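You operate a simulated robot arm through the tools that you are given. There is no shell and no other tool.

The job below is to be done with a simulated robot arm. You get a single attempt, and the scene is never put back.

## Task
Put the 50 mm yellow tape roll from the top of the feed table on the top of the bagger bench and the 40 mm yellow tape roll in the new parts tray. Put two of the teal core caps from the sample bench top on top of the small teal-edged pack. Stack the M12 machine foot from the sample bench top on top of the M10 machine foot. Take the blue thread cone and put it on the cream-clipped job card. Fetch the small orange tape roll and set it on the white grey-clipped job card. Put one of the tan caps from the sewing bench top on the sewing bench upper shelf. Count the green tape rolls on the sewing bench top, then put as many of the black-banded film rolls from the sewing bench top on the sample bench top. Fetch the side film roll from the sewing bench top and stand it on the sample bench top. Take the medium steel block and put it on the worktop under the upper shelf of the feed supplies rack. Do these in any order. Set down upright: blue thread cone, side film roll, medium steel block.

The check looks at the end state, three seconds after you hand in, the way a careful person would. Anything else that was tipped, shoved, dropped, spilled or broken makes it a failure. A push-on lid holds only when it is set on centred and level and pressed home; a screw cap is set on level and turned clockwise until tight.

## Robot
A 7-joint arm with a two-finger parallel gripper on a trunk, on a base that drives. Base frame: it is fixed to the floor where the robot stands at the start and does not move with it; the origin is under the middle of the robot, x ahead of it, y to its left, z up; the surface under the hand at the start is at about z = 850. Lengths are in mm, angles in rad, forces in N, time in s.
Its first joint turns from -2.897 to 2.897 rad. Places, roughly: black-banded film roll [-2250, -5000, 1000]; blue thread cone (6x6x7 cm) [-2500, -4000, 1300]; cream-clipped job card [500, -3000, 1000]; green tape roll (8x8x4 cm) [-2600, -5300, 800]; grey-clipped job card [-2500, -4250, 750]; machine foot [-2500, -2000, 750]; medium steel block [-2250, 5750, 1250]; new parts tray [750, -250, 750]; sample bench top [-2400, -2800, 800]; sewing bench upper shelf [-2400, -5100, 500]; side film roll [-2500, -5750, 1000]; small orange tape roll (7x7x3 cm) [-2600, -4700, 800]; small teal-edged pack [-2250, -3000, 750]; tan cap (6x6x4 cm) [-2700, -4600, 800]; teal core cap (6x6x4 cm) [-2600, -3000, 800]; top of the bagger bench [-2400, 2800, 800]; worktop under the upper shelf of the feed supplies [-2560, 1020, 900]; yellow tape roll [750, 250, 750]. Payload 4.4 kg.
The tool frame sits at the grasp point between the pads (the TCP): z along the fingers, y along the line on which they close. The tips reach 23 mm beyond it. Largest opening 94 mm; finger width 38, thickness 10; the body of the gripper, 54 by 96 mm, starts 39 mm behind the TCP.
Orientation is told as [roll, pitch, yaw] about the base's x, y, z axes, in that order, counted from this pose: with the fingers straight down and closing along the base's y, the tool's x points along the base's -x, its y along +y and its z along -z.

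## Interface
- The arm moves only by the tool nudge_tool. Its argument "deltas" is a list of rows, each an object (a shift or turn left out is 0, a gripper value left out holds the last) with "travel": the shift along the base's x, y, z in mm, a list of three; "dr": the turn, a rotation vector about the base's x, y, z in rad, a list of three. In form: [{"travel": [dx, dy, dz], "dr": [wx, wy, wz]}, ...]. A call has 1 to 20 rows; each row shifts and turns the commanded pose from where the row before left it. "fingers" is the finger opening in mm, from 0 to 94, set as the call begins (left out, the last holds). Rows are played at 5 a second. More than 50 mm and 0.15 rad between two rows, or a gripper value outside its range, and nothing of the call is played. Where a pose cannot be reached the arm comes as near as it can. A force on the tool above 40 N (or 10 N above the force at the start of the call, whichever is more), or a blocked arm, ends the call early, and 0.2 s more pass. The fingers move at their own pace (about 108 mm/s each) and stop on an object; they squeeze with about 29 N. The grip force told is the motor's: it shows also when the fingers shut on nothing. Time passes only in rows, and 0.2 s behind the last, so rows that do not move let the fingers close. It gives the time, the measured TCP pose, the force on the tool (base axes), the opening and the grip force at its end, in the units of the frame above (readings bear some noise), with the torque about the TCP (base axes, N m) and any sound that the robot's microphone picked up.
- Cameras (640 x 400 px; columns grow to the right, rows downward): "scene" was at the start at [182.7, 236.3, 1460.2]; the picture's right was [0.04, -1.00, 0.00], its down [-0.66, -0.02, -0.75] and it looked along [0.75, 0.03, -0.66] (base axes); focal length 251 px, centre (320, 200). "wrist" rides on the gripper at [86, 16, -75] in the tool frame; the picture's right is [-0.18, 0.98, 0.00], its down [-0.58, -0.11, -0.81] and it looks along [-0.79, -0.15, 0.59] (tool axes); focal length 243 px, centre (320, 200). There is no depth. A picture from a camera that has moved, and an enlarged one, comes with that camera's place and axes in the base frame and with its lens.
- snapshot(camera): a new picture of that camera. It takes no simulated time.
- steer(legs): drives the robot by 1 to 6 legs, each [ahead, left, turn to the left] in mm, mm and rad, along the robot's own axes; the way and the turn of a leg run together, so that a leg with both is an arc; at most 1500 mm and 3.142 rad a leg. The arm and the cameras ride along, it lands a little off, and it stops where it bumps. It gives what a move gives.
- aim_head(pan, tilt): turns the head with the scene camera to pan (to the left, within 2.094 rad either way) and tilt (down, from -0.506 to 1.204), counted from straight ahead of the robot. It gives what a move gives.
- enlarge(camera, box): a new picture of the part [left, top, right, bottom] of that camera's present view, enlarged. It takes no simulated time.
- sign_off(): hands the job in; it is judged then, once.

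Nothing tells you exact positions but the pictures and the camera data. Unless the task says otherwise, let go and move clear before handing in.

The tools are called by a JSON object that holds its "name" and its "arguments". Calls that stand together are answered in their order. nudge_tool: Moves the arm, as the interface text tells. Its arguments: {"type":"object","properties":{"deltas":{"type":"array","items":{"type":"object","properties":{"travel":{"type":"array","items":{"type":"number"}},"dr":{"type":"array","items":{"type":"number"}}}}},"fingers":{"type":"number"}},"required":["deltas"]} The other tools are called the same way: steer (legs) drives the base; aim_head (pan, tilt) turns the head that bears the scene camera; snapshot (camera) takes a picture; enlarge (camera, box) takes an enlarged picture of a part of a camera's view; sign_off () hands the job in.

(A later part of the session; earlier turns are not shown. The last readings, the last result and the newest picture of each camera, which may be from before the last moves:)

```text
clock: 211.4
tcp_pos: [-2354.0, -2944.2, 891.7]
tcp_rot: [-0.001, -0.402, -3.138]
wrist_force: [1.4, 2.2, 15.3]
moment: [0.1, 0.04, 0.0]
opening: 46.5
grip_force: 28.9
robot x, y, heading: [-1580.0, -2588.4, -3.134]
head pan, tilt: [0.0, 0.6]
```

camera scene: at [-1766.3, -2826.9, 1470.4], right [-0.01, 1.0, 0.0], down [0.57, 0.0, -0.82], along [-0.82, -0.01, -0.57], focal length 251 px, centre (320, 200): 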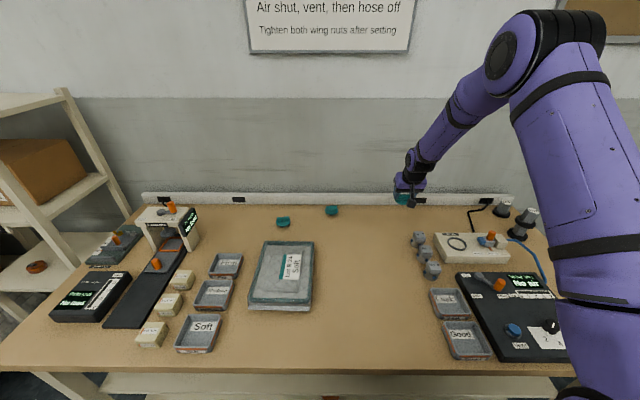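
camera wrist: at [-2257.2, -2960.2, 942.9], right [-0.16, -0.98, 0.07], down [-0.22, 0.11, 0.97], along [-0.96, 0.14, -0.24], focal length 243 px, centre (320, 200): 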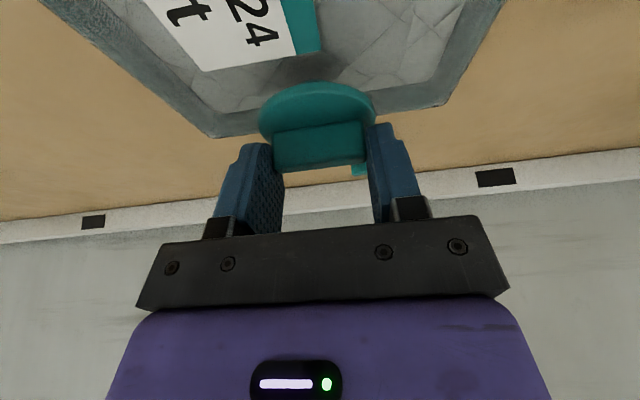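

Contact at about 892. Releasing and rising.

{"name": "nudge_tool", "arguments": {"deltas": [{"travel": [0, 0, 0.5]}, {}, {"travel": [6, 0, 15]}, {"travel": [12, 0, 28]}, {"travel": [14, 0, 35]}, {"travel": [14, 0, 35]}, {}], "fingers": 70}}

{"name": "snapshot", "arguments": {"camera": "scene"}}

{"name": "snapshot", "arguments": {"camera": "wrist"}}

```text
clock: 213.0
tcp_pos: [-2307.1, -2946.8, 1000.1]
tcp_rot: [0.0, -0.399, -3.137]
wrist_force: [-0.2, -0.1, 0.5]
moment: [0.01, -0.01, 0.05]
opening: 70.0
grip_force: 0.1
robot x, y, heading: [-1578.3, -2590.5, -3.135]
head pan, tilt: [0.0, 0.6]
```

```text
taken
camera scene: at [-1766.3, -2827.1, 1470.4], right [-0.01, 1.0, 0.0], down [0.57, 0.0, -0.82], along [-0.82, -0.01, -0.57], focal length 251 px, centre (320, 200)
```

scene: 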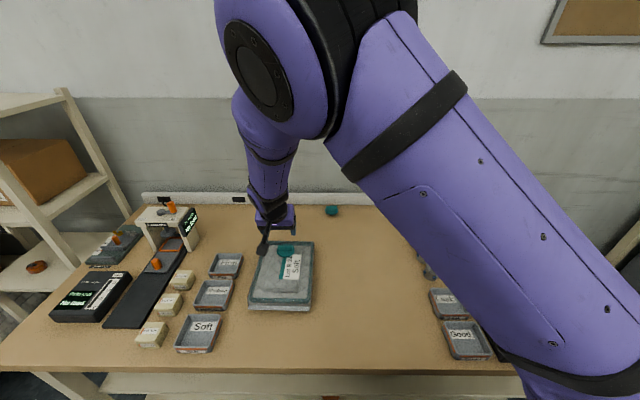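

```text
taken
camera wrist: at [-2199.0, -2962.5, 1036.8], right [-0.16, -0.98, 0.07], down [-0.22, 0.11, 0.97], along [-0.96, 0.14, -0.24], focal length 243 px, centre (320, 200)
```

wrist: 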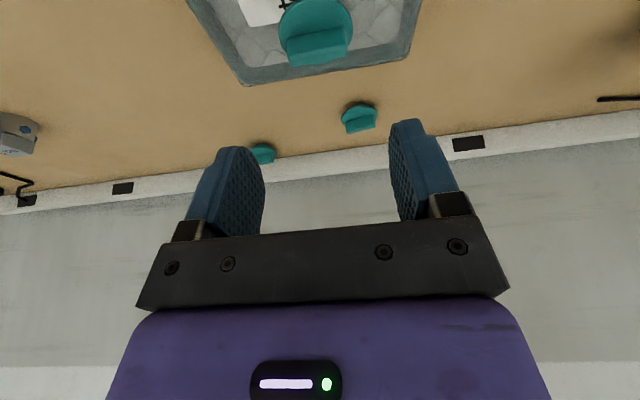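

The first cap sits on the pack. I'll raise the arm, shift the robot left 300 mm and go for the left-rear cap.

{"name": "nudge_tool", "arguments": {"deltas": [{"travel": [5, 20, 35]}, {"travel": [5, 38, 25]}, {"travel": [7, 38, 20]}, {"travel": [7, 38, 20]}, {"travel": [7, 38, 20]}, {"travel": [7, 38, 10]}, {"travel": [7, 38, 0]}, {"travel": [7, 38, 0]}, {}], "fingers": 85}}

{"name": "steer", "arguments": {"legs": [[0, 310, -0.004]]}}

{"name": "snapshot", "arguments": {"camera": "scene"}}

{"name": "enlarge", "arguments": {"camera": "scene", "box": [300, 190, 420, 310]}}

```text
clock: 215.0
tcp_pos: [-2253.1, -2662.2, 1134.3]
tcp_rot: [-0.003, -0.4, -3.135]
wrist_force: [-0.2, -0.4, 0.1]
moment: [-0.02, -0.01, -0.01]
opening: 84.9
grip_force: 0.0
robot x, y, heading: [-1579.0, -2590.5, -3.129]
head pan, tilt: [0.0, 0.6]
```

```text
clock: 217.1
tcp_pos: [-2251.1, -2976.1, 1134.7]
tcp_rot: [-0.002, -0.4, -3.133]
wrist_force: [0.4, 0.2, -0.5]
moment: [0.0, 0.0, 0.01]
opening: 85.0
grip_force: 0.0
robot x, y, heading: [-1574.2, -2902.1, -3.137]
head pan, tilt: [0.0, 0.6]
```

```text
taken
camera scene: at [-1762.7, -3140.4, 1470.4], right [-0.01, 1.0, 0.0], down [0.56, 0.01, -0.83], along [-0.82, -0.01, -0.56], focal length 251 px, centre (320, 200)
```

scene: 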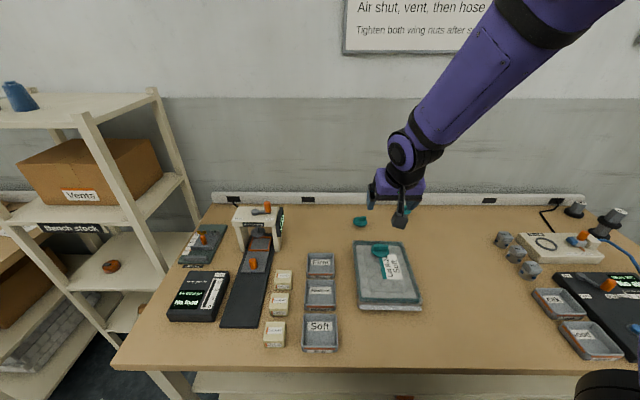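

```text
3.33 times, centred on (360, 250) of scene
camera zoom: at [-1762.7, -3140.4, 1470.4], right [-0.01, 1.0, 0.0], down [0.56, 0.01, -0.83], along [-0.82, -0.01, -0.56], focal length 835 px, centre (187, 33)
```

zoom: 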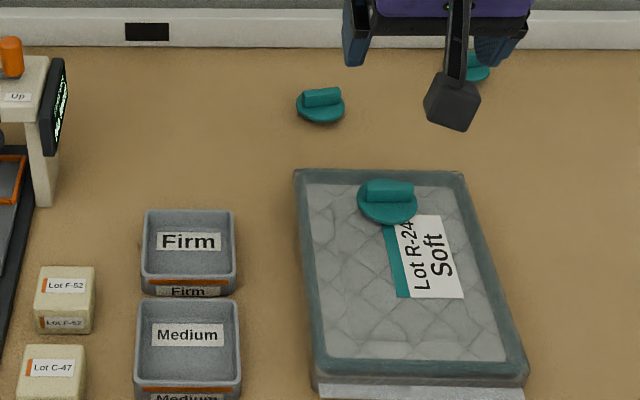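

The left cap's bar is turned by about 0.2 rad, at roughly (−2545, −2983). I'll move above it with matching yaw.

{"name": "nudge_tool", "arguments": {"deltas": [{"travel": [-35, 0.4, -24], "dr": [0, 0, 0.0286]}, {"travel": [-35, 0.4, -24], "dr": [0, 0, 0.0286]}, {"travel": [-35, 0.4, -24], "dr": [0, 0, 0.0286]}, {"travel": [-35, 0.4, -24], "dr": [0, 0, 0.0286]}, {"travel": [-35, 0.4, -24], "dr": [0, 0, 0.0286]}, {"travel": [-35, 0.4, -24], "dr": [0, 0, 0.0286]}, {"travel": [-34, 0.4, -23], "dr": [0, 0, 0.0286]}, {}], "fingers": 85}}

{"name": "snapshot", "arguments": {"camera": "wrist"}}

{"name": "enlarge", "arguments": {"camera": "scene", "box": [320, 190, 400, 250]}}

```text
clock: 218.9
tcp_pos: [-2496.4, -2973.5, 969.9]
tcp_rot: [-0.002, -0.401, -2.935]
wrist_force: [-0.1, 0.0, 1.1]
moment: [0.02, 0.0, 0.0]
opening: 85.1
grip_force: 0.1
robot x, y, heading: [-1575.1, -2901.3, -3.136]
head pan, tilt: [0.0, 0.6]
```

```text
taken
camera wrist: at [-2387.1, -2967.1, 1005.5], right [0.04, -1.0, 0.07], down [-0.24, 0.06, 0.97], along [-0.97, -0.05, -0.24], focal length 243 px, centre (320, 200)
```

wrist: 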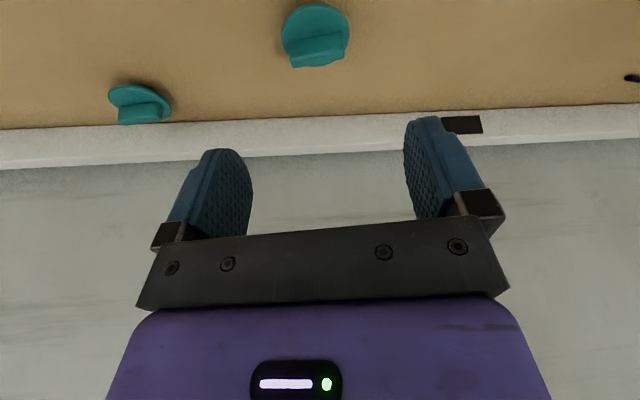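

```text
6.67 times, centred on (360, 220) of scene
camera zoom: at [-1762.6, -3140.3, 1470.4], right [-0.01, 1.0, 0.0], down [0.56, 0.01, -0.83], along [-0.83, -0.01, -0.56], focal length 1670 px, centre (53, 67)
```

zoom: 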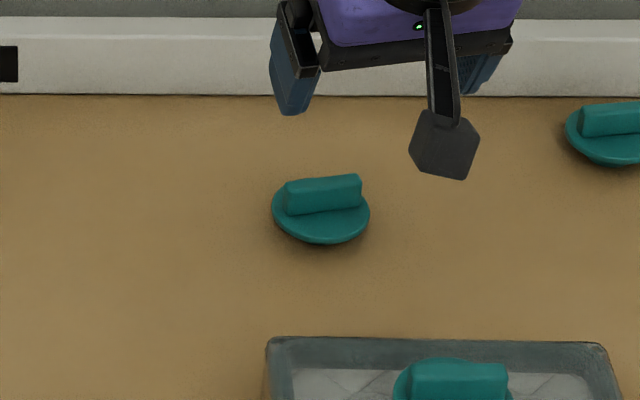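

{"name": "nudge_tool", "arguments": {"deltas": [{"travel": [-17, -3, -37]}, {"travel": [-17, -3, -36]}, {"travel": [-16, -3, -35]}, {}], "fingers": 85}}

{"name": "snapshot", "arguments": {"camera": "wrist"}}

```text
clock: 219.9
tcp_pos: [-2546.2, -2980.9, 860.7]
tcp_rot: [-0.002, -0.399, -2.934]
wrist_force: [0.0, 0.0, 0.1]
moment: [0.0, -0.02, 0.0]
opening: 85.0
grip_force: 0.0
robot x, y, heading: [-1573.1, -2902.6, -3.131]
head pan, tilt: [0.0, 0.6]
```

```text
taken
camera wrist: at [-2438.5, -2975.3, 896.1], right [0.04, -1.0, 0.07], down [-0.24, 0.06, 0.97], along [-0.97, -0.05, -0.24], focal length 243 px, centre (320, 200)
```

wrist: 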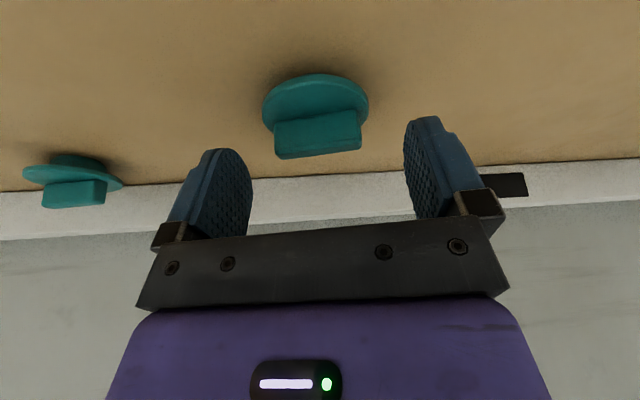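

View matches the previous successful grasp. Finishing the approach and closing.

{"name": "nudge_tool", "arguments": {"deltas": [{"travel": [-6, -1, -6]}, {"travel": [-5, -1, -6]}, {}], "fingers": 85}}

{"name": "nudge_tool", "arguments": {"deltas": [{}, {}, {}], "fingers": 0}}

{"name": "nudge_tool", "arguments": {"deltas": [{"travel": [0, 0, 15]}, {"travel": [0, 0, 30]}, {"travel": [0, 0, 40]}, {"travel": [0, 0, 40]}, {}]}}

{"name": "snapshot", "arguments": {"camera": "wrist"}}

```text
clock: 220.7
tcp_pos: [-2557.4, -2983.8, 847.6]
tcp_rot: [-0.003, -0.4, -2.933]
wrist_force: [-0.2, 0.0, -0.2]
moment: [0.0, 0.0, 0.02]
opening: 84.7
grip_force: 0.0
robot x, y, heading: [-1576.8, -2900.5, -3.133]
head pan, tilt: [0.0, 0.6]
```

```text
clock: 221.5
tcp_pos: [-2557.7, -2985.3, 849.2]
tcp_rot: [-0.003, -0.4, -2.932]
wrist_force: [0.2, -1.1, -0.1]
moment: [0.0, -0.02, 0.0]
opening: 46.2
grip_force: 29.4
robot x, y, heading: [-1574.8, -2899.6, -3.13]
head pan, tilt: [0.0, 0.6]
```

```text
clock: 222.7
tcp_pos: [-2556.6, -2985.1, 971.2]
tcp_rot: [-0.001, -0.399, -2.935]
wrist_force: [0.2, 0.2, -0.4]
moment: [0.0, -0.02, 0.02]
opening: 46.3
grip_force: 29.4
robot x, y, heading: [-1572.4, -2901.2, -3.132]
head pan, tilt: [0.0, 0.6]
```

```text
taken
camera wrist: at [-2447.3, -2979.1, 1007.3], right [0.04, -1.0, 0.07], down [-0.24, 0.06, 0.97], along [-0.97, -0.05, -0.24], focal length 243 px, centre (320, 200)
```

wrist: 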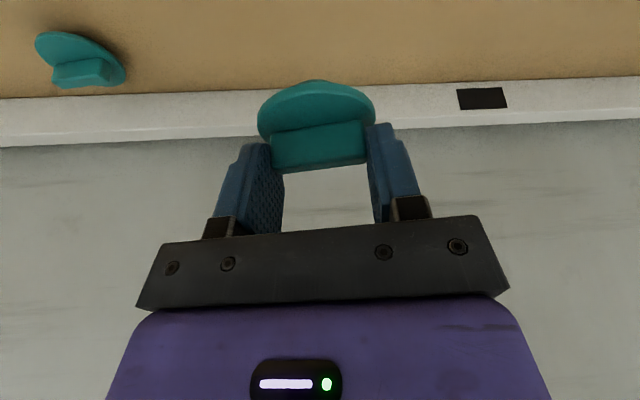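

Held. I'll carry it to the pack's front half at (−2260, −2943) and lower it.

{"name": "nudge_tool", "arguments": {"deltas": [{"travel": [42.4, 6, 0], "dr": [0, 0, -0.0286]}, {"travel": [42.4, 6, 0], "dr": [0, 0, -0.0286]}, {"travel": [42.4, 6, 0], "dr": [0, 0, -0.0286]}, {"travel": [42.4, 6, 0], "dr": [0, 0, -0.0286]}, {"travel": [42.4, 6, 0], "dr": [0, 0, -0.0286]}, {"travel": [42.4, 6, 0], "dr": [0, 0, -0.0286]}, {"travel": [42.4, 6, 0], "dr": [0, 0, -0.0286]}, {"travel": [0, 0, -35]}, {"travel": [0, 0, -25]}, {}]}}

{"name": "enlarge", "arguments": {"camera": "scene", "box": [330, 220, 450, 320]}}

{"name": "snapshot", "arguments": {"camera": "wrist"}}

```text
clock: 224.9
tcp_pos: [-2257.2, -2940.1, 911.6]
tcp_rot: [-0.002, -0.4, -3.135]
wrist_force: [0.4, -0.1, -0.7]
moment: [-0.06, 0.05, 0.02]
opening: 46.3
grip_force: 29.4
robot x, y, heading: [-1572.7, -2904.6, -3.13]
head pan, tilt: [0.0, 0.6]
```

```text
4.00 times, centred on (390, 270) of scene
camera zoom: at [-1762.6, -3140.3, 1470.4], right [-0.01, 1.0, 0.0], down [0.56, 0.01, -0.83], along [-0.82, -0.01, -0.56], focal length 1002 px, centre (40, -80)
```

zoom: 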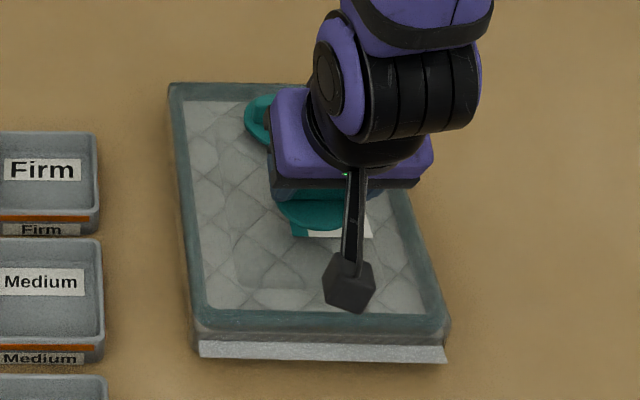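

```text
taken
camera wrist: at [-2149.0, -2956.0, 947.6], right [-0.16, -0.98, 0.07], down [-0.22, 0.11, 0.97], along [-0.96, 0.14, -0.24], focal length 243 px, centre (320, 200)
```

wrist: 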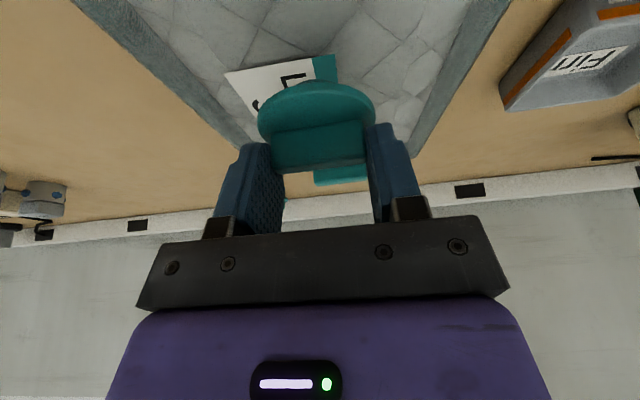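

{"name": "nudge_tool", "arguments": {"deltas": [{"travel": [0, -2, -6]}, {"travel": [0, 0, -5]}, {"travel": [0, 0, -3]}, {"travel": [0, 0, -2]}, {}]}}

{"name": "nudge_tool", "arguments": {"deltas": [{"travel": [0, 0, -1.5]}, {"travel": [0, 0, -1.5]}, {"travel": [0, 0, -1.5]}, {}]}}

```text
clock: 226.1
tcp_pos: [-2258.8, -2943.2, 897.6]
tcp_rot: [-0.003, -0.4, -3.134]
wrist_force: [0.0, -0.1, -0.6]
moment: [0.04, 0.01, -0.04]
opening: 46.6
grip_force: 29.0
robot x, y, heading: [-1576.2, -2903.9, -3.131]
head pan, tilt: [0.0, 0.6]
```

```text
clock: 227.1
tcp_pos: [-2259.7, -2944.2, 891.4]
tcp_rot: [-0.003, -0.401, -3.134]
wrist_force: [0.7, 1.4, 11.3]
moment: [0.0, 0.0, 0.0]
opening: 46.1
grip_force: 29.2
robot x, y, heading: [-1578.7, -2902.5, -3.127]
head pan, tilt: [0.0, 0.6]
```

Contact. Releasing and rising.

{"name": "nudge_tool", "arguments": {"deltas": [{"travel": [0, 0, 0.3]}, {}, {"travel": [6, 0, 15]}, {"travel": [12, 0, 28]}, {"travel": [14, 0, 35]}, {"travel": [14, 0, 40]}, {"travel": [0, 10, 45], "dr": [0, -0.1, 0]}, {"travel": [0, 20, 40], "dr": [0, -0.1, 0]}, {"travel": [10, 20, 30], "dr": [0, -0.1, 0]}, {"travel": [30, 0, 30], "dr": [0, -0.1, 0]}, {"travel": [40, 0, 10]}, {"travel": [40, 0, 0]}, {}], "fingers": 70}}

{"name": "snapshot", "arguments": {"camera": "scene"}}

{"name": "enlarge", "arguments": {"camera": "scene", "box": [330, 190, 450, 320]}}

```text
clock: 229.9
tcp_pos: [-2093.9, -2894.0, 1169.5]
tcp_rot: [0.002, 0.001, -3.136]
wrist_force: [-0.2, -0.9, -0.3]
moment: [-0.05, -0.03, 0.03]
opening: 70.1
grip_force: 0.0
robot x, y, heading: [-1574.7, -2904.4, -3.133]
head pan, tilt: [0.0, 0.6]
```

```text
taken
camera scene: at [-1762.9, -3140.3, 1470.4], right [-0.01, 1.0, 0.0], down [0.57, 0.01, -0.82], along [-0.82, -0.01, -0.57], focal length 251 px, centre (320, 200)
```

scene: 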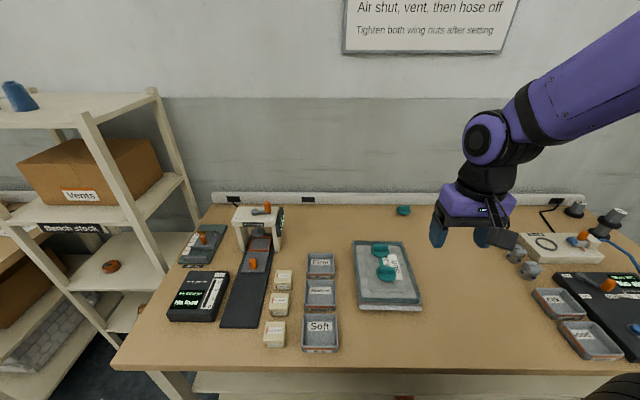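

```text
3.08 times, centred on (390, 255) of scene
camera zoom: at [-1762.9, -3140.3, 1470.4], right [-0.01, 1.0, 0.0], down [0.57, 0.01, -0.82], along [-0.82, -0.01, -0.57], focal length 771 px, centre (105, 31)
```

zoom: 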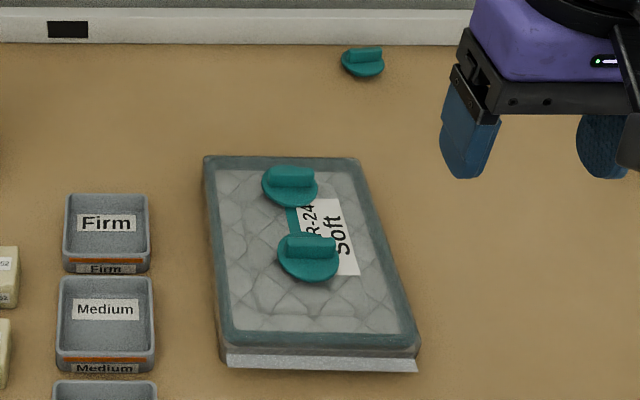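

Both caps are on the pack. Next the sewing bench and rack area: I'll back off, shift left to y≈−4000, and look.

{"name": "steer", "arguments": {"legs": [[-250, 0, -0.01], [0, 1100, 0.012]]}}

{"name": "aim_head", "arguments": {"pan": 0.0, "tilt": 0.35}}

{"name": "snapshot", "arguments": {"camera": "scene"}}

{"name": "aim_head", "arguments": {"pan": 0.6, "tilt": 0.5}}

{"name": "snapshot", "arguments": {"camera": "scene"}}

```text
clock: 236.9
tcp_pos: [-1850.3, -3974.7, 1168.0]
tcp_rot: [0.002, 0.0, 3.137]
wrist_force: [0.2, -0.3, 0.3]
moment: [0.01, -0.02, 0.0]
opening: 70.1
grip_force: 0.0
robot x, y, heading: [-1331.4, -3989.2, 3.144]
head pan, tilt: [0.0, 0.6]
```

```text
clock: 237.6
tcp_pos: [-1849.8, -3975.0, 1169.0]
tcp_rot: [0.002, 0.0, 3.136]
wrist_force: [0.1, 0.2, -0.8]
moment: [0.0, -0.01, 0.02]
opening: 70.2
grip_force: 0.1
robot x, y, heading: [-1329.6, -3990.3, 3.14]
head pan, tilt: [0.0, 0.351]
```

```text
taken
camera scene: at [-1526.1, -4225.1, 1493.1], right [0.0, 1.0, 0.0], down [0.34, 0.0, -0.94], along [-0.94, 0.0, -0.34], focal length 251 px, centre (320, 200)
```

scene: 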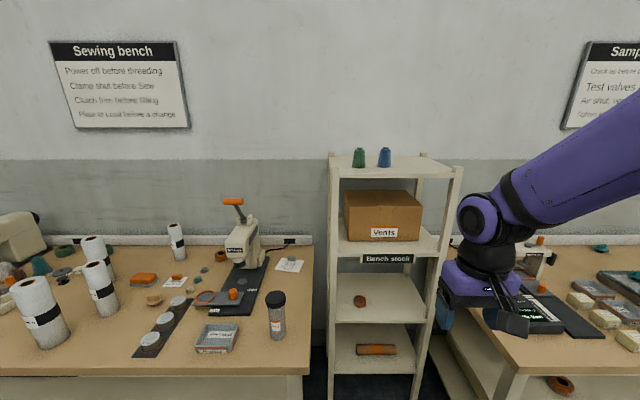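

```text
clock: 238.6
tcp_pos: [-1850.2, -3974.4, 1168.0]
tcp_rot: [0.003, -0.001, 3.136]
wrist_force: [-0.4, -0.3, -0.7]
moment: [0.02, -0.02, 0.0]
opening: 69.9
grip_force: 0.1
robot x, y, heading: [-1331.7, -3991.7, 3.139]
head pan, tilt: [0.6, 0.499]
```

```text
taken
camera scene: at [-1508.3, -4276.5, 1479.5], right [-0.56, 0.83, 0.0], down [0.4, 0.27, -0.88], along [-0.73, -0.49, -0.48], focal length 251 px, centre (320, 200)
```

scene: 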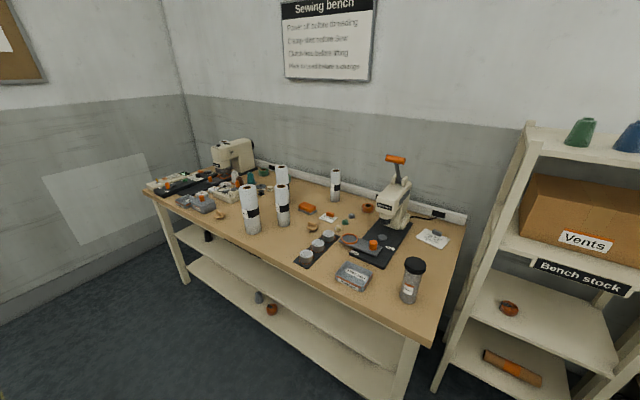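

I see the sewing bench with film rolls, cards and small rolls. I'll move in front of it and take close looks.

{"name": "steer", "arguments": {"legs": [[0, 850, 0.005]]}}

{"name": "aim_head", "arguments": {"pan": 0.0, "tilt": 0.5}}

{"name": "snapshot", "arguments": {"camera": "scene"}}

{"name": "enlarge", "arguments": {"camera": "scene", "box": [0, 150, 220, 290]}}

{"name": "enlarge", "arguments": {"camera": "scene", "box": [200, 150, 420, 290]}}

{"name": "enlarge", "arguments": {"camera": "scene", "box": [380, 150, 600, 290]}}

```text
clock: 243.1
tcp_pos: [-1845.4, -4829.5, 1167.4]
tcp_rot: [0.001, 0.001, -3.127]
wrist_force: [-0.1, -0.3, -0.6]
moment: [-0.01, 0.01, -0.01]
opening: 69.8
grip_force: 0.1
robot x, y, heading: [-1325.9, -4833.8, -3.121]
head pan, tilt: [0.6, 0.499]
```

```text
clock: 244.1
tcp_pos: [-1844.5, -4828.2, 1169.1]
tcp_rot: [0.0, 0.001, -3.128]
wrist_force: [0.5, -0.6, 0.1]
moment: [-0.02, -0.01, -0.02]
opening: 70.1
grip_force: 0.1
robot x, y, heading: [-1328.4, -4831.5, -3.124]
head pan, tilt: [0.0, 0.499]
```

```text
taken
camera scene: at [-1513.6, -5073.3, 1479.5], right [-0.02, 1.0, 0.0], down [0.48, 0.01, -0.88], along [-0.88, -0.02, -0.48], focal length 251 px, centre (320, 200)
```

scene: 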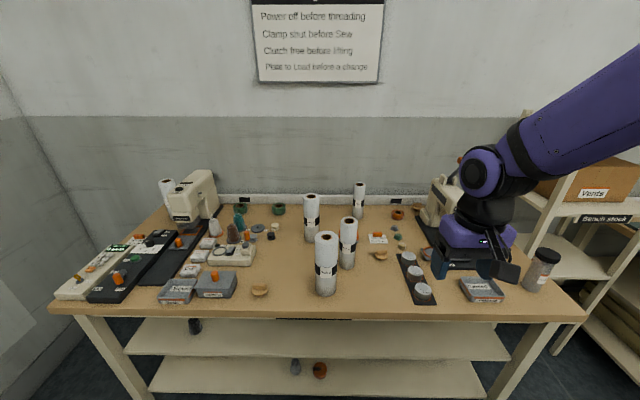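

```text
2.86 times, centred on (110, 220) of scene
camera zoom: at [-1513.6, -5073.3, 1479.5], right [-0.02, 1.0, 0.0], down [0.48, 0.01, -0.88], along [-0.88, -0.02, -0.48], focal length 716 px, centre (920, 143)
```

zoom: 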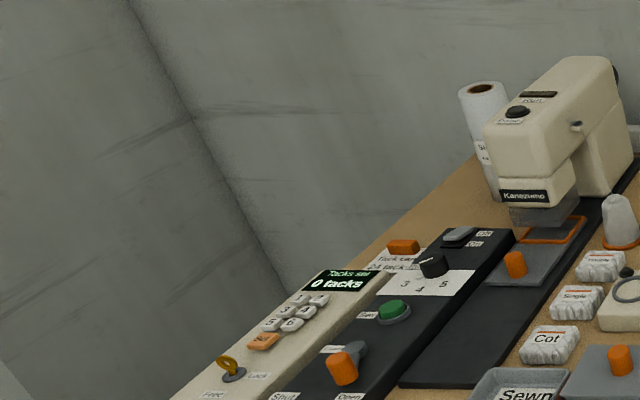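

```text
2.86 times, centred on (310, 220) of scene
camera zoom: at [-1513.6, -5073.3, 1479.5], right [-0.02, 1.0, 0.0], down [0.48, 0.01, -0.88], along [-0.88, -0.02, -0.48], focal length 716 px, centre (349, 143)
```

zoom: 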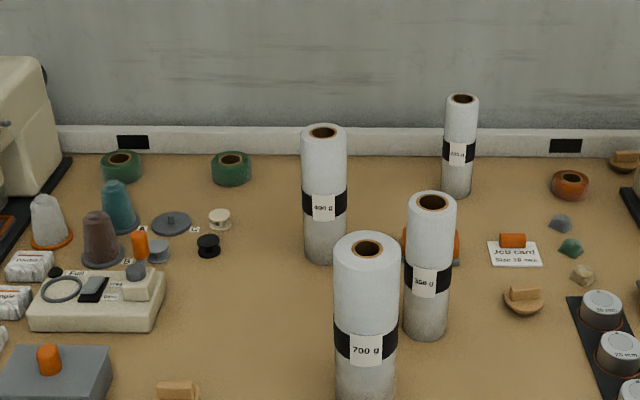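

```text
2.86 times, centred on (490, 220) of scene
camera zoom: at [-1513.6, -5073.3, 1479.5], right [-0.02, 1.0, 0.0], down [0.48, 0.01, -0.88], along [-0.88, -0.02, -0.48], focal length 716 px, centre (-166, 143)
```

zoom: 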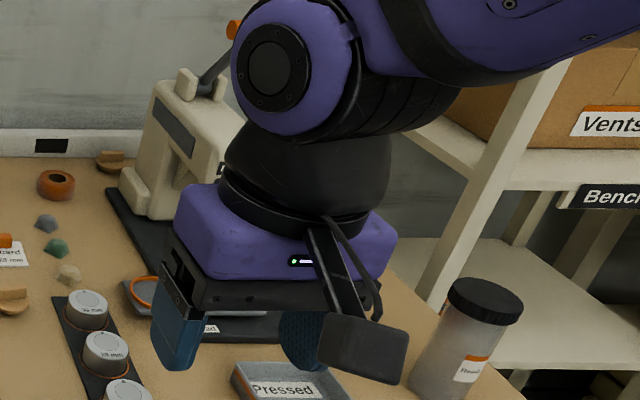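

I see two green rolls at the back, four black-banded film rolls (490, 700, 350 and 235 g), a "Side" roll behind the sewing machine, tan caps, and the small orange roll. I'll view from other angles to be sure of the green count.

{"name": "aim_head", "arguments": {"pan": 0.35, "tilt": 0.5}}

{"name": "enlarge", "arguments": {"camera": "scene", "box": [180, 140, 480, 330]}}

{"name": "steer", "arguments": {"legs": [[0, 450, -0.018]]}}

{"name": "aim_head", "arguments": {"pan": 0.0, "tilt": 0.5}}

{"name": "snapshot", "arguments": {"camera": "scene"}}

{"name": "enlarge", "arguments": {"camera": "scene", "box": [160, 150, 380, 290]}}

{"name": "enlarge", "arguments": {"camera": "scene", "box": [360, 140, 600, 290]}}

```text
clock: 244.9
tcp_pos: [-1844.3, -4829.0, 1168.6]
tcp_rot: [0.001, 0.0, -3.126]
wrist_force: [0.2, -0.4, -0.6]
moment: [-0.02, 0.02, 0.0]
opening: 70.3
grip_force: 0.0
robot x, y, heading: [-1326.2, -4830.0, -3.12]
head pan, tilt: [0.351, 0.499]
```

```text
2.11 times, centred on (330, 235) of scene
camera zoom: at [-1507.6, -5104.3, 1479.5], right [-0.36, 0.93, 0.0], down [0.45, 0.17, -0.88], along [-0.82, -0.31, -0.48], focal length 528 px, centre (299, 126)
```

zoom: 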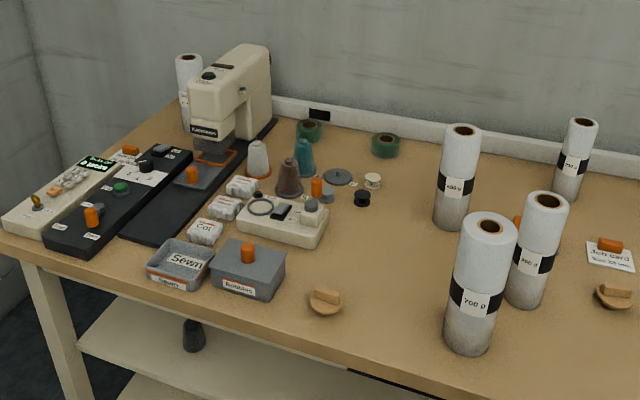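

```text
clock: 247.7
tcp_pos: [-1840.4, -5275.5, 1168.7]
tcp_rot: [0.003, 0.0, -3.138]
wrist_force: [0.7, 0.5, 0.2]
moment: [0.02, 0.01, -0.01]
opening: 70.2
grip_force: 0.1
robot x, y, heading: [-1321.8, -5284.5, -3.141]
head pan, tilt: [0.351, 0.499]
```

```text
clock: 248.5
tcp_pos: [-1840.4, -5275.4, 1167.9]
tcp_rot: [0.002, 0.0, -3.142]
wrist_force: [0.0, 0.3, 0.4]
moment: [0.01, -0.01, -0.01]
opening: 70.0
grip_force: 0.1
robot x, y, heading: [-1319.7, -5289.0, -3.142]
head pan, tilt: [0.0, 0.499]
```

```text
taken
camera scene: at [-1511.9, -5524.0, 1479.5], right [-0.01, 1.0, 0.0], down [0.48, 0.0, -0.88], along [-0.88, 0.0, -0.48], focal length 251 px, centre (320, 200)
```

scene: 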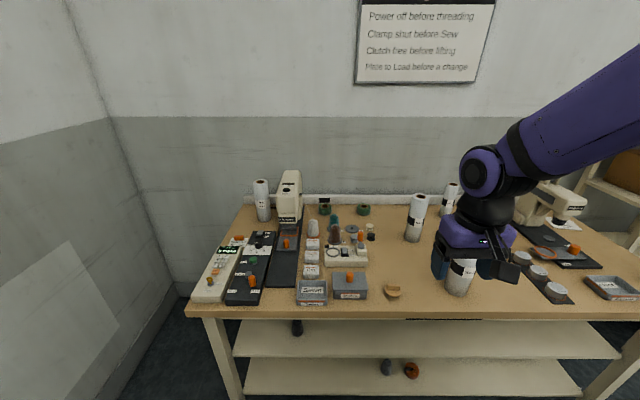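

```text
2.86 times, centred on (270, 220) of scene
camera zoom: at [-1511.9, -5524.0, 1479.5], right [-0.01, 1.0, 0.0], down [0.48, 0.0, -0.88], along [-0.88, 0.0, -0.48], focal length 716 px, centre (463, 143)
```

zoom: 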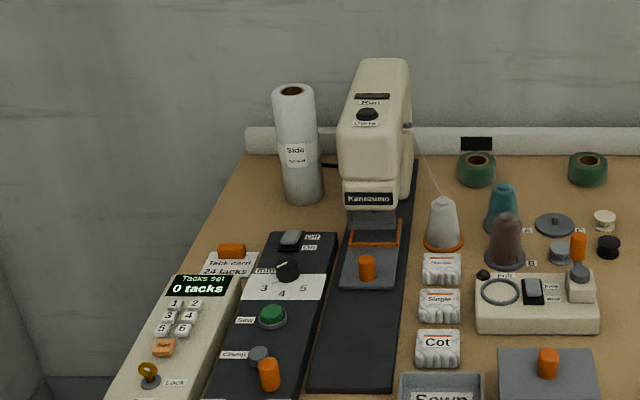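

```text
2.67 times, centred on (480, 215) of scene
camera zoom: at [-1511.9, -5524.0, 1479.5], right [-0.01, 1.0, 0.0], down [0.48, 0.0, -0.88], along [-0.88, 0.0, -0.48], focal length 668 px, centre (-107, 160)
```

zoom: 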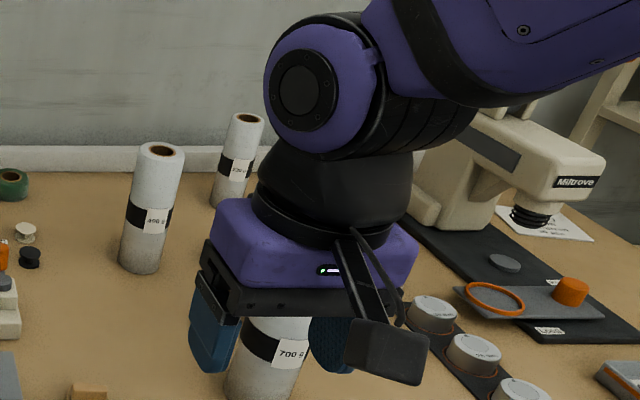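

From this side I again count two green tape rolls, and the "Side" film roll stands at about (−2559, −5801) left of the sewing machine. I'll fetch that one first: move in front of it.

{"name": "steer", "arguments": {"legs": [[0, 440, 0.0], [250, 0, 0]]}}

{"name": "aim_head", "arguments": {"pan": 0.0, "tilt": 0.55}}

{"name": "snapshot", "arguments": {"camera": "scene"}}

{"name": "snapshot", "arguments": {"camera": "wrist"}}

```text
clock: 252.6
tcp_pos: [-2088.7, -5714.7, 1168.8]
tcp_rot: [0.001, 0.001, -3.139]
wrist_force: [-0.2, 0.7, -0.2]
moment: [-0.01, 0.03, -0.02]
opening: 70.0
grip_force: 0.0
robot x, y, heading: [-1570.7, -5722.9, -3.135]
head pan, tilt: [0.0, 0.499]
```

```text
clock: 253.2
tcp_pos: [-2089.6, -5714.3, 1167.3]
tcp_rot: [0.002, 0.0, -3.139]
wrist_force: [1.0, 0.3, 0.6]
moment: [0.0, 0.03, 0.0]
opening: 70.3
grip_force: 0.1
robot x, y, heading: [-1570.8, -5724.0, -3.132]
head pan, tilt: [0.0, 0.55]
```

```text
taken
camera scene: at [-1759.2, -5961.4, 1474.9], right [-0.01, 1.0, 0.0], down [0.52, 0.0, -0.85], along [-0.85, -0.01, -0.52], focal length 251 px, centre (320, 200)
```

scene: 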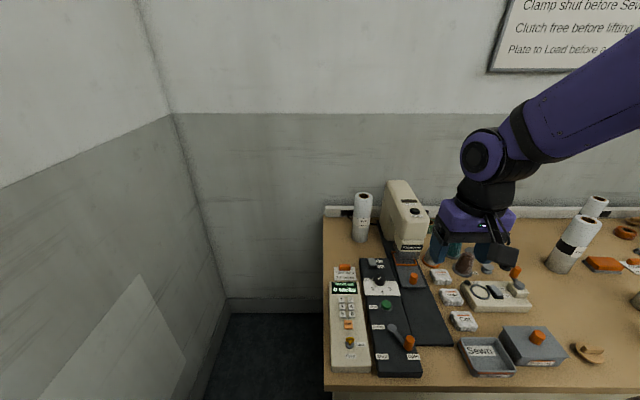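

```text
taken
camera wrist: at [-2003.0, -5730.1, 1243.6], right [-0.18, -0.98, 0.0], down [-0.58, 0.11, 0.81], along [-0.79, 0.14, -0.59], focal length 243 px, centre (320, 200)
```

wrist: 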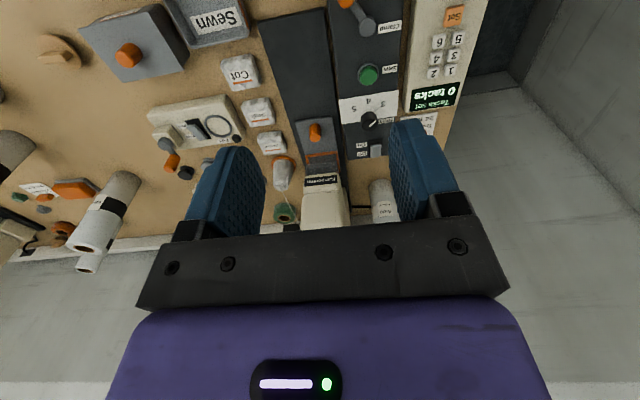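

{"name": "enlarge", "arguments": {"camera": "scene", "box": [320, 165, 460, 275]}}

{"name": "enlarge", "arguments": {"camera": "scene", "box": [420, 190, 640, 370]}}

```text
3.64 times, centred on (390, 220) of scene
camera zoom: at [-1759.2, -5961.4, 1474.9], right [-0.01, 1.0, 0.0], down [0.52, 0.0, -0.85], along [-0.85, -0.01, -0.52], focal length 911 px, centre (66, 127)
```

zoom: 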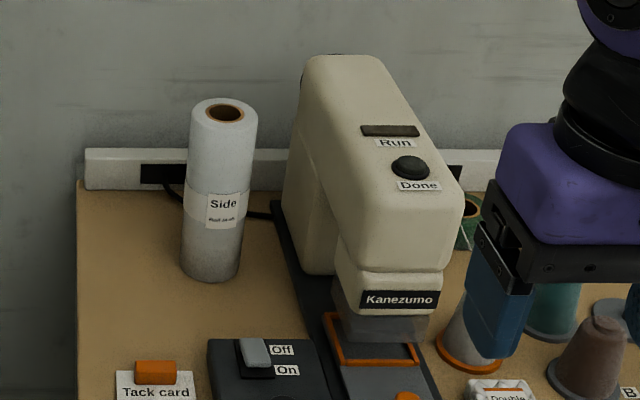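

```text
2.22 times, centred on (530, 280) of scene
camera zoom: at [-1759.2, -5961.4, 1474.9], right [-0.01, 1.0, 0.0], down [0.52, 0.0, -0.85], along [-0.85, -0.01, -0.52], focal length 557 px, centre (-147, 22)
```

zoom: 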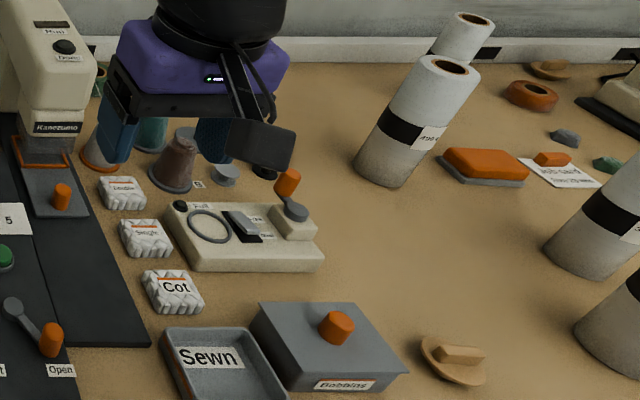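

Side roll: centre (−2560, −5805), diameter about 69, top at z≈1001. I'll move in with the 0.4 rad tilt, left of the machine, and check.

{"name": "nudge_tool", "arguments": {"deltas": [{"travel": [-38.8, -11.4, -2], "dr": [0, 0.05, 0]}, {"travel": [-38.8, -11.4, -2], "dr": [0, 0.05, 0]}, {"travel": [-38.8, -11.4, -2], "dr": [0, 0.05, 0]}, {"travel": [-38.8, -11.4, -2], "dr": [0, 0.05, 0]}, {"travel": [-38.8, -11.4, -2], "dr": [0, 0.05, 0]}, {"travel": [-38.8, -11.4, -2], "dr": [0, 0.05, 0]}, {"travel": [-38.8, -11.4, -2], "dr": [0, 0.05, 0]}, {"travel": [-38.8, -11.4, -2], "dr": [0, 0.05, 0]}, {}], "fingers": 86}}

{"name": "snapshot", "arguments": {"camera": "wrist"}}

{"name": "enlarge", "arguments": {"camera": "scene", "box": [320, 145, 480, 275]}}

```text
clock: 255.2
tcp_pos: [-2398.1, -5805.3, 1151.6]
tcp_rot: [0.0, -0.399, -3.137]
wrist_force: [-0.1, -0.7, -0.1]
moment: [0.0, 0.01, -0.01]
opening: 86.2
grip_force: 0.1
robot x, y, heading: [-1571.1, -5723.9, -3.132]
head pan, tilt: [0.0, 0.55]
```

```text
taken
camera wrist: at [-2290.9, -5822.0, 1186.7], right [-0.17, -0.98, 0.07], down [-0.22, 0.11, 0.97], along [-0.96, 0.14, -0.24], focal length 243 px, centre (320, 200)
```

wrist: 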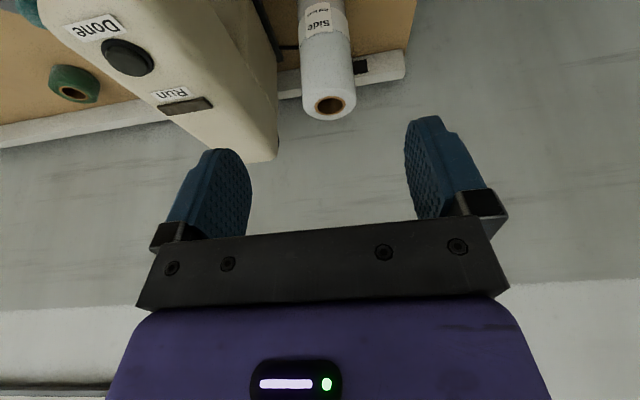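

```text
3.08 times, centred on (400, 210) of scene
camera zoom: at [-1759.1, -5961.4, 1474.9], right [-0.01, 1.0, 0.0], down [0.52, 0.0, -0.85], along [-0.85, -0.01, -0.52], focal length 771 px, centre (74, 169)
```

zoom: 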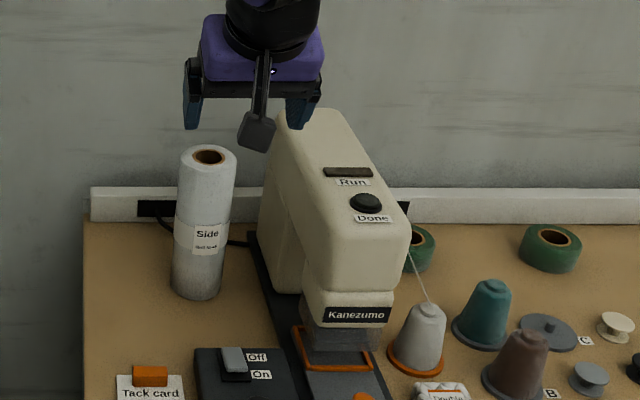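

{"name": "nudge_tool", "arguments": {"deltas": [{"travel": [-37, 0, -20]}, {"travel": [-37, 0, -20]}, {"travel": [-36, 0, -20]}, {"travel": [-12, 0, -27]}, {"travel": [-10, 0, -25]}, {}], "fingers": 86}}

{"name": "snapshot", "arguments": {"camera": "wrist"}}

{"name": "enlarge", "arguments": {"camera": "scene", "box": [320, 145, 480, 275]}}

```text
clock: 256.6
tcp_pos: [-2531.8, -5805.3, 1043.1]
tcp_rot: [0.001, -0.398, -3.136]
wrist_force: [0.6, 0.5, -0.3]
moment: [0.0, 0.03, -0.01]
opening: 86.2
grip_force: 0.0
robot x, y, heading: [-1568.5, -5723.1, -3.135]
head pan, tilt: [0.0, 0.55]
```

```text
taken
camera wrist: at [-2423.8, -5821.6, 1077.9], right [-0.17, -0.98, 0.07], down [-0.22, 0.11, 0.97], along [-0.96, 0.14, -0.24], focal length 243 px, centre (320, 200)
```

wrist: 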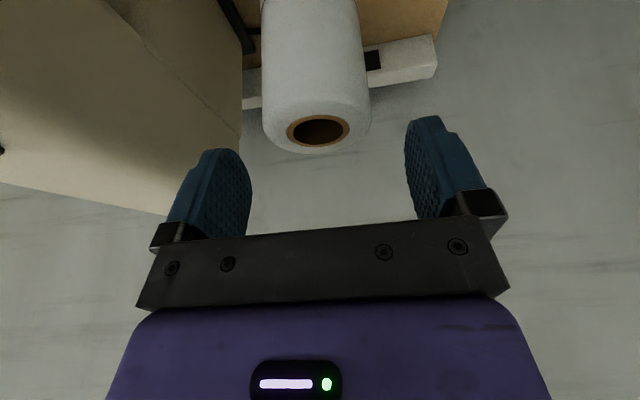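

```text
3.08 times, centred on (400, 210) of scene
camera zoom: at [-1759.1, -5961.4, 1474.9], right [-0.01, 1.0, 0.0], down [0.52, 0.0, -0.85], along [-0.85, -0.01, -0.52], focal length 771 px, centre (74, 169)
```

zoom: 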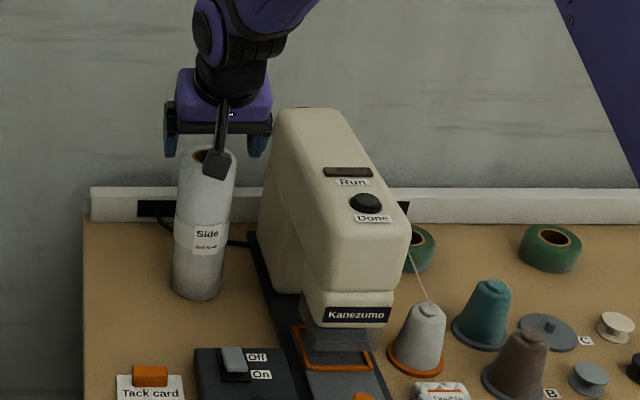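

{"name": "nudge_tool", "arguments": {"deltas": [{"travel": [-9, 1, -25]}, {"travel": [-9, 0, -22]}, {"travel": [-6, 0, -15]}, {}], "fingers": 86}}

{"name": "nudge_tool", "arguments": {"deltas": [{}, {}, {}], "fingers": 0}}

{"name": "snapshot", "arguments": {"camera": "wrist"}}

```text
clock: 257.6
tcp_pos: [-2554.8, -5803.7, 978.9]
tcp_rot: [-0.002, -0.399, -3.138]
wrist_force: [-1.0, -0.4, -0.6]
moment: [0.03, 0.01, 0.02]
opening: 86.0
grip_force: 0.0
robot x, y, heading: [-1569.4, -5723.4, -3.136]
head pan, tilt: [0.0, 0.55]
```

```text
clock: 258.4
tcp_pos: [-2554.3, -5803.2, 978.7]
tcp_rot: [0.0, -0.4, -3.138]
wrist_force: [-1.4, 1.2, 0.0]
moment: [0.13, 0.09, 0.02]
opening: 67.6
grip_force: 28.8
robot x, y, heading: [-1568.5, -5722.4, -3.133]
head pan, tilt: [0.0, 0.55]
```

```text
taken
camera wrist: at [-2446.0, -5820.2, 1014.9], right [-0.17, -0.98, 0.07], down [-0.22, 0.11, 0.97], along [-0.96, 0.14, -0.24], focal length 243 px, centre (320, 200)
```

wrist: 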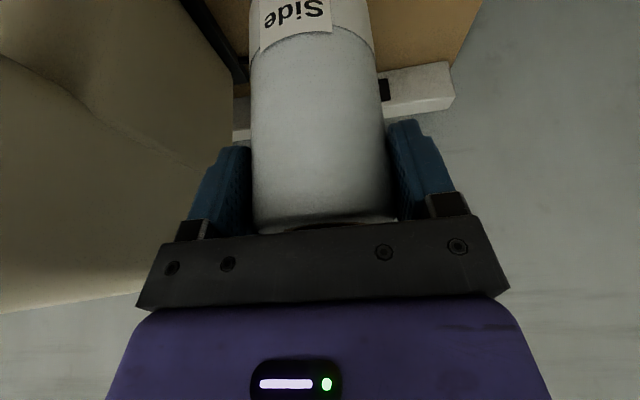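

Gripped at 67.6 mm. I'll lift it straight up 200 mm, pull it back toward the robot, and check it hangs upright.

{"name": "nudge_tool", "arguments": {"deltas": [{"travel": [0, 0, 20]}, {"travel": [0, 0, 35]}, {"travel": [0, 0, 40]}, {"travel": [0, 0, 45]}, {"travel": [0, 0, 45]}, {"travel": [0, 0, 25]}, {"travel": [42, 4, 0]}, {"travel": [42, 6, 0]}, {"travel": [42, 6, 0]}, {"travel": [42, 6, 0]}, {"travel": [42, 6, 0]}, {"travel": [42, 6, 0]}, {"travel": [42, 6, 0]}, {"travel": [42, 6, 0]}, {"travel": [42, 6, 0]}, {"travel": [42, 6, 0]}, {}]}}

{"name": "snapshot", "arguments": {"camera": "wrist"}}

{"name": "snapshot", "arguments": {"camera": "scene"}}

```text
clock: 262.0
tcp_pos: [-2136.9, -5745.9, 1192.8]
tcp_rot: [-0.001, -0.399, -3.139]
wrist_force: [-0.3, -0.1, -4.0]
moment: [-0.02, -0.01, 0.05]
opening: 67.6
grip_force: 28.9
robot x, y, heading: [-1568.4, -5725.5, -3.133]
head pan, tilt: [0.0, 0.55]
```

```text
taken
camera wrist: at [-2028.1, -5762.7, 1228.0], right [-0.17, -0.98, 0.07], down [-0.22, 0.11, 0.97], along [-0.96, 0.14, -0.24], focal length 243 px, centre (320, 200)
```

wrist: 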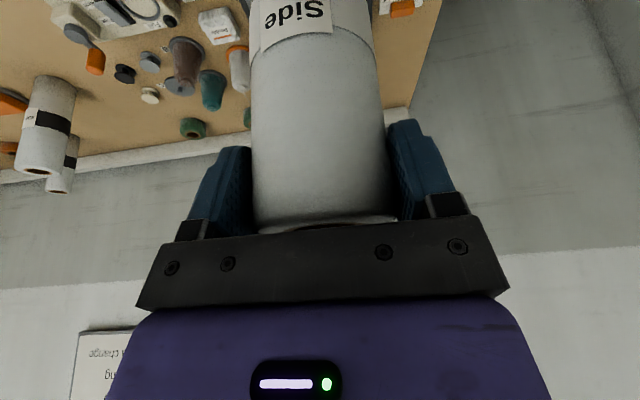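

```text
taken
camera scene: at [-1759.5, -5961.4, 1474.9], right [-0.01, 1.0, 0.0], down [0.52, 0.0, -0.85], along [-0.85, -0.01, -0.52], focal length 251 px, centre (320, 200)
```

scene: 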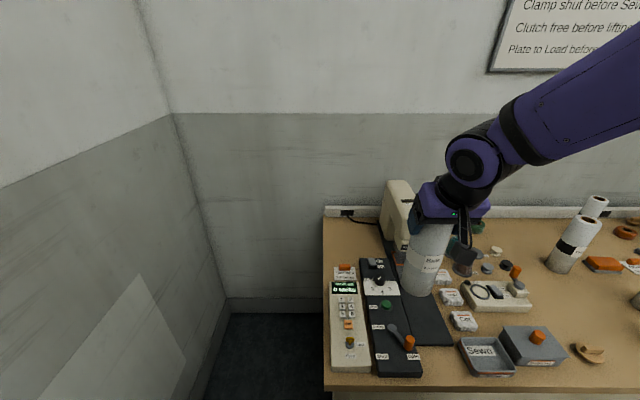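

The side roll hangs upright. I'll drive it to the sample bench at y≈−2700.

{"name": "steer", "arguments": {"legs": [[-270, 0, -0.008], [0, -1500, 0], [0, -1500, 0]]}}

{"name": "snapshot", "arguments": {"camera": "scene"}}

```text
clock: 278.2
tcp_pos: [-1815.3, -2671.8, 1192.3]
tcp_rot: [-0.001, -0.401, 3.09]
wrist_force: [-0.6, 0.6, -6.0]
moment: [0.02, -0.01, -0.01]
opening: 67.7
grip_force: 28.9
robot x, y, heading: [-1242.3, -2679.7, 3.088]
head pan, tilt: [0.0, 0.55]
```

```text
taken
camera scene: at [-1450.5, -2907.4, 1474.9], right [0.05, 1.0, 0.0], down [0.52, -0.03, -0.85], along [-0.85, 0.04, -0.52], focal length 251 px, centre (320, 200)
```

scene: 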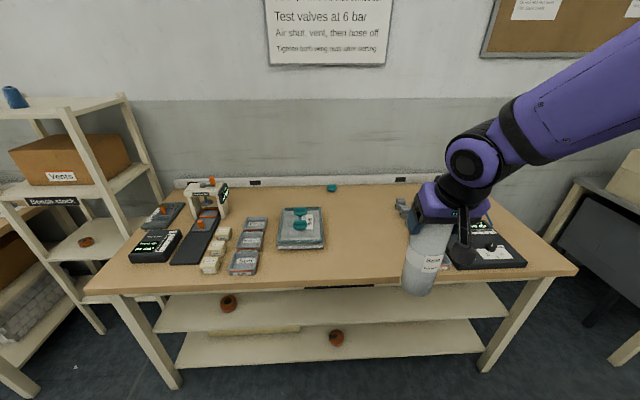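

{"name": "steer", "arguments": {"legs": [[0, 0, 0.053], [310, 20, 0]]}}

{"name": "snapshot", "arguments": {"camera": "scene"}}

```text
clock: 280.7
tcp_pos: [-2120.6, -2729.0, 1191.8]
tcp_rot: [0.0, -0.397, -3.134]
wrist_force: [0.5, 0.2, -5.6]
moment: [0.0, -0.05, 0.0]
opening: 67.8
grip_force: 29.3
robot x, y, heading: [-1552.3, -2703.4, -3.129]
head pan, tilt: [0.0, 0.55]
```

```text
taken
camera scene: at [-1742.4, -2941.5, 1474.9], right [-0.01, 1.0, 0.0], down [0.52, 0.01, -0.85], along [-0.85, -0.01, -0.52], focal length 251 px, centre (320, 200)
```

scene: 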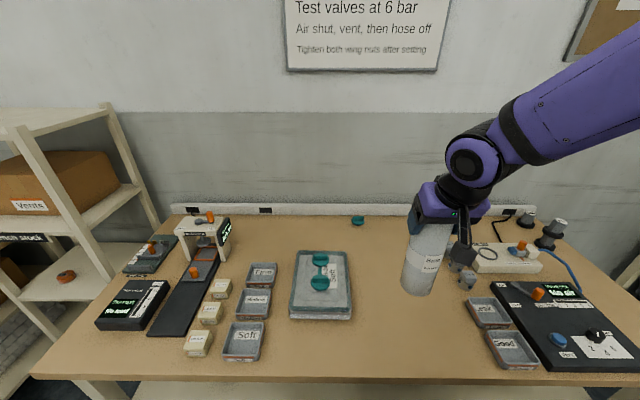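

{"name": "nudge_tool", "arguments": {"deltas": [{"travel": [-37.5, 10.5, 0]}, {"travel": [-37.5, 10.5, 0]}, {"travel": [-37.5, 10.5, 0]}, {"travel": [-37.5, 10.5, 0]}, {"travel": [-37.5, 10.5, 0]}, {"travel": [-37.5, 10.5, 0]}, {"travel": [-37.5, 10.5, 0]}, {"travel": [-37.5, 10.5, 0]}, {"travel": [0, 0, -45]}, {"travel": [0, 0, -45]}, {"travel": [0, 0, -45]}, {}]}}

{"name": "snapshot", "arguments": {"camera": "scene"}}

{"name": "snapshot", "arguments": {"camera": "wrist"}}

```text
clock: 283.3
tcp_pos: [-2423.1, -2641.9, 1054.0]
tcp_rot: [0.0, -0.399, -3.133]
wrist_force: [-0.5, -0.9, -4.8]
moment: [0.01, -0.03, -0.01]
opening: 67.6
grip_force: 28.5
robot x, y, heading: [-1552.0, -2699.9, -3.132]
head pan, tilt: [0.0, 0.55]
```

```text
taken
camera scene: at [-1742.4, -2941.5, 1474.9], right [-0.01, 1.0, 0.0], down [0.52, 0.01, -0.85], along [-0.85, -0.01, -0.52], focal length 251 px, centre (320, 200)
```

scene: 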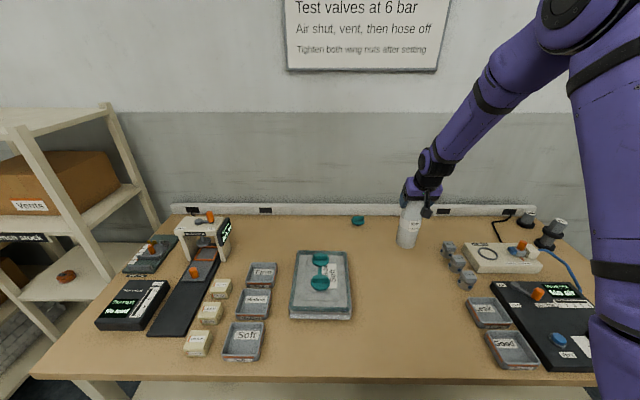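

```text
taken
camera wrist: at [-2314.2, -2658.4, 1089.4], right [-0.16, -0.98, 0.07], down [-0.22, 0.11, 0.97], along [-0.96, 0.14, -0.24], focal length 243 px, centre (320, 200)
```

wrist: 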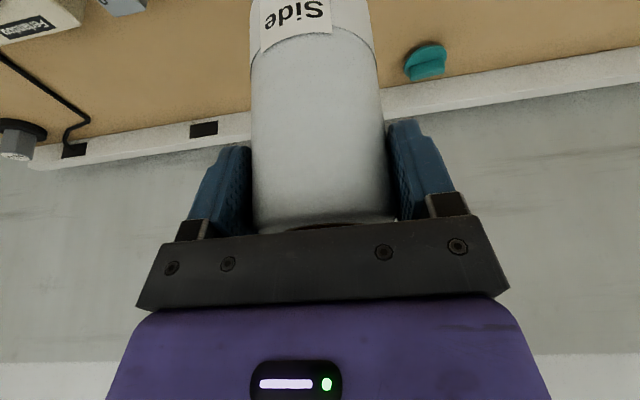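

Clear below. Lowering toward expected contact near TCP z≈979.

{"name": "nudge_tool", "arguments": {"deltas": [{"travel": [0, 0, -35]}, {"travel": [0, 0, -25]}, {"travel": [0, 0, -8]}, {}]}}

{"name": "nudge_tool", "arguments": {"deltas": [{"travel": [0, 0, -2]}, {"travel": [0, 0, -2]}, {"travel": [0, 0, -1.5]}, {"travel": [0, 0, -1.5]}, {}]}}

```text
clock: 284.3
tcp_pos: [-2420.5, -2644.8, 987.4]
tcp_rot: [0.0, -0.399, -3.134]
wrist_force: [0.1, -0.6, -4.9]
moment: [-0.02, -0.04, 0.03]
opening: 67.5
grip_force: 28.8
robot x, y, heading: [-1557.0, -2700.3, -3.129]
head pan, tilt: [0.0, 0.55]
```

```text
clock: 285.5
tcp_pos: [-2419.9, -2644.6, 981.5]
tcp_rot: [-0.001, -0.399, -3.133]
wrist_force: [0.2, -0.2, -4.6]
moment: [-0.01, -0.03, 0.0]
opening: 67.7
grip_force: 29.0
robot x, y, heading: [-1554.6, -2702.2, -3.132]
head pan, tilt: [0.0, 0.55]
```

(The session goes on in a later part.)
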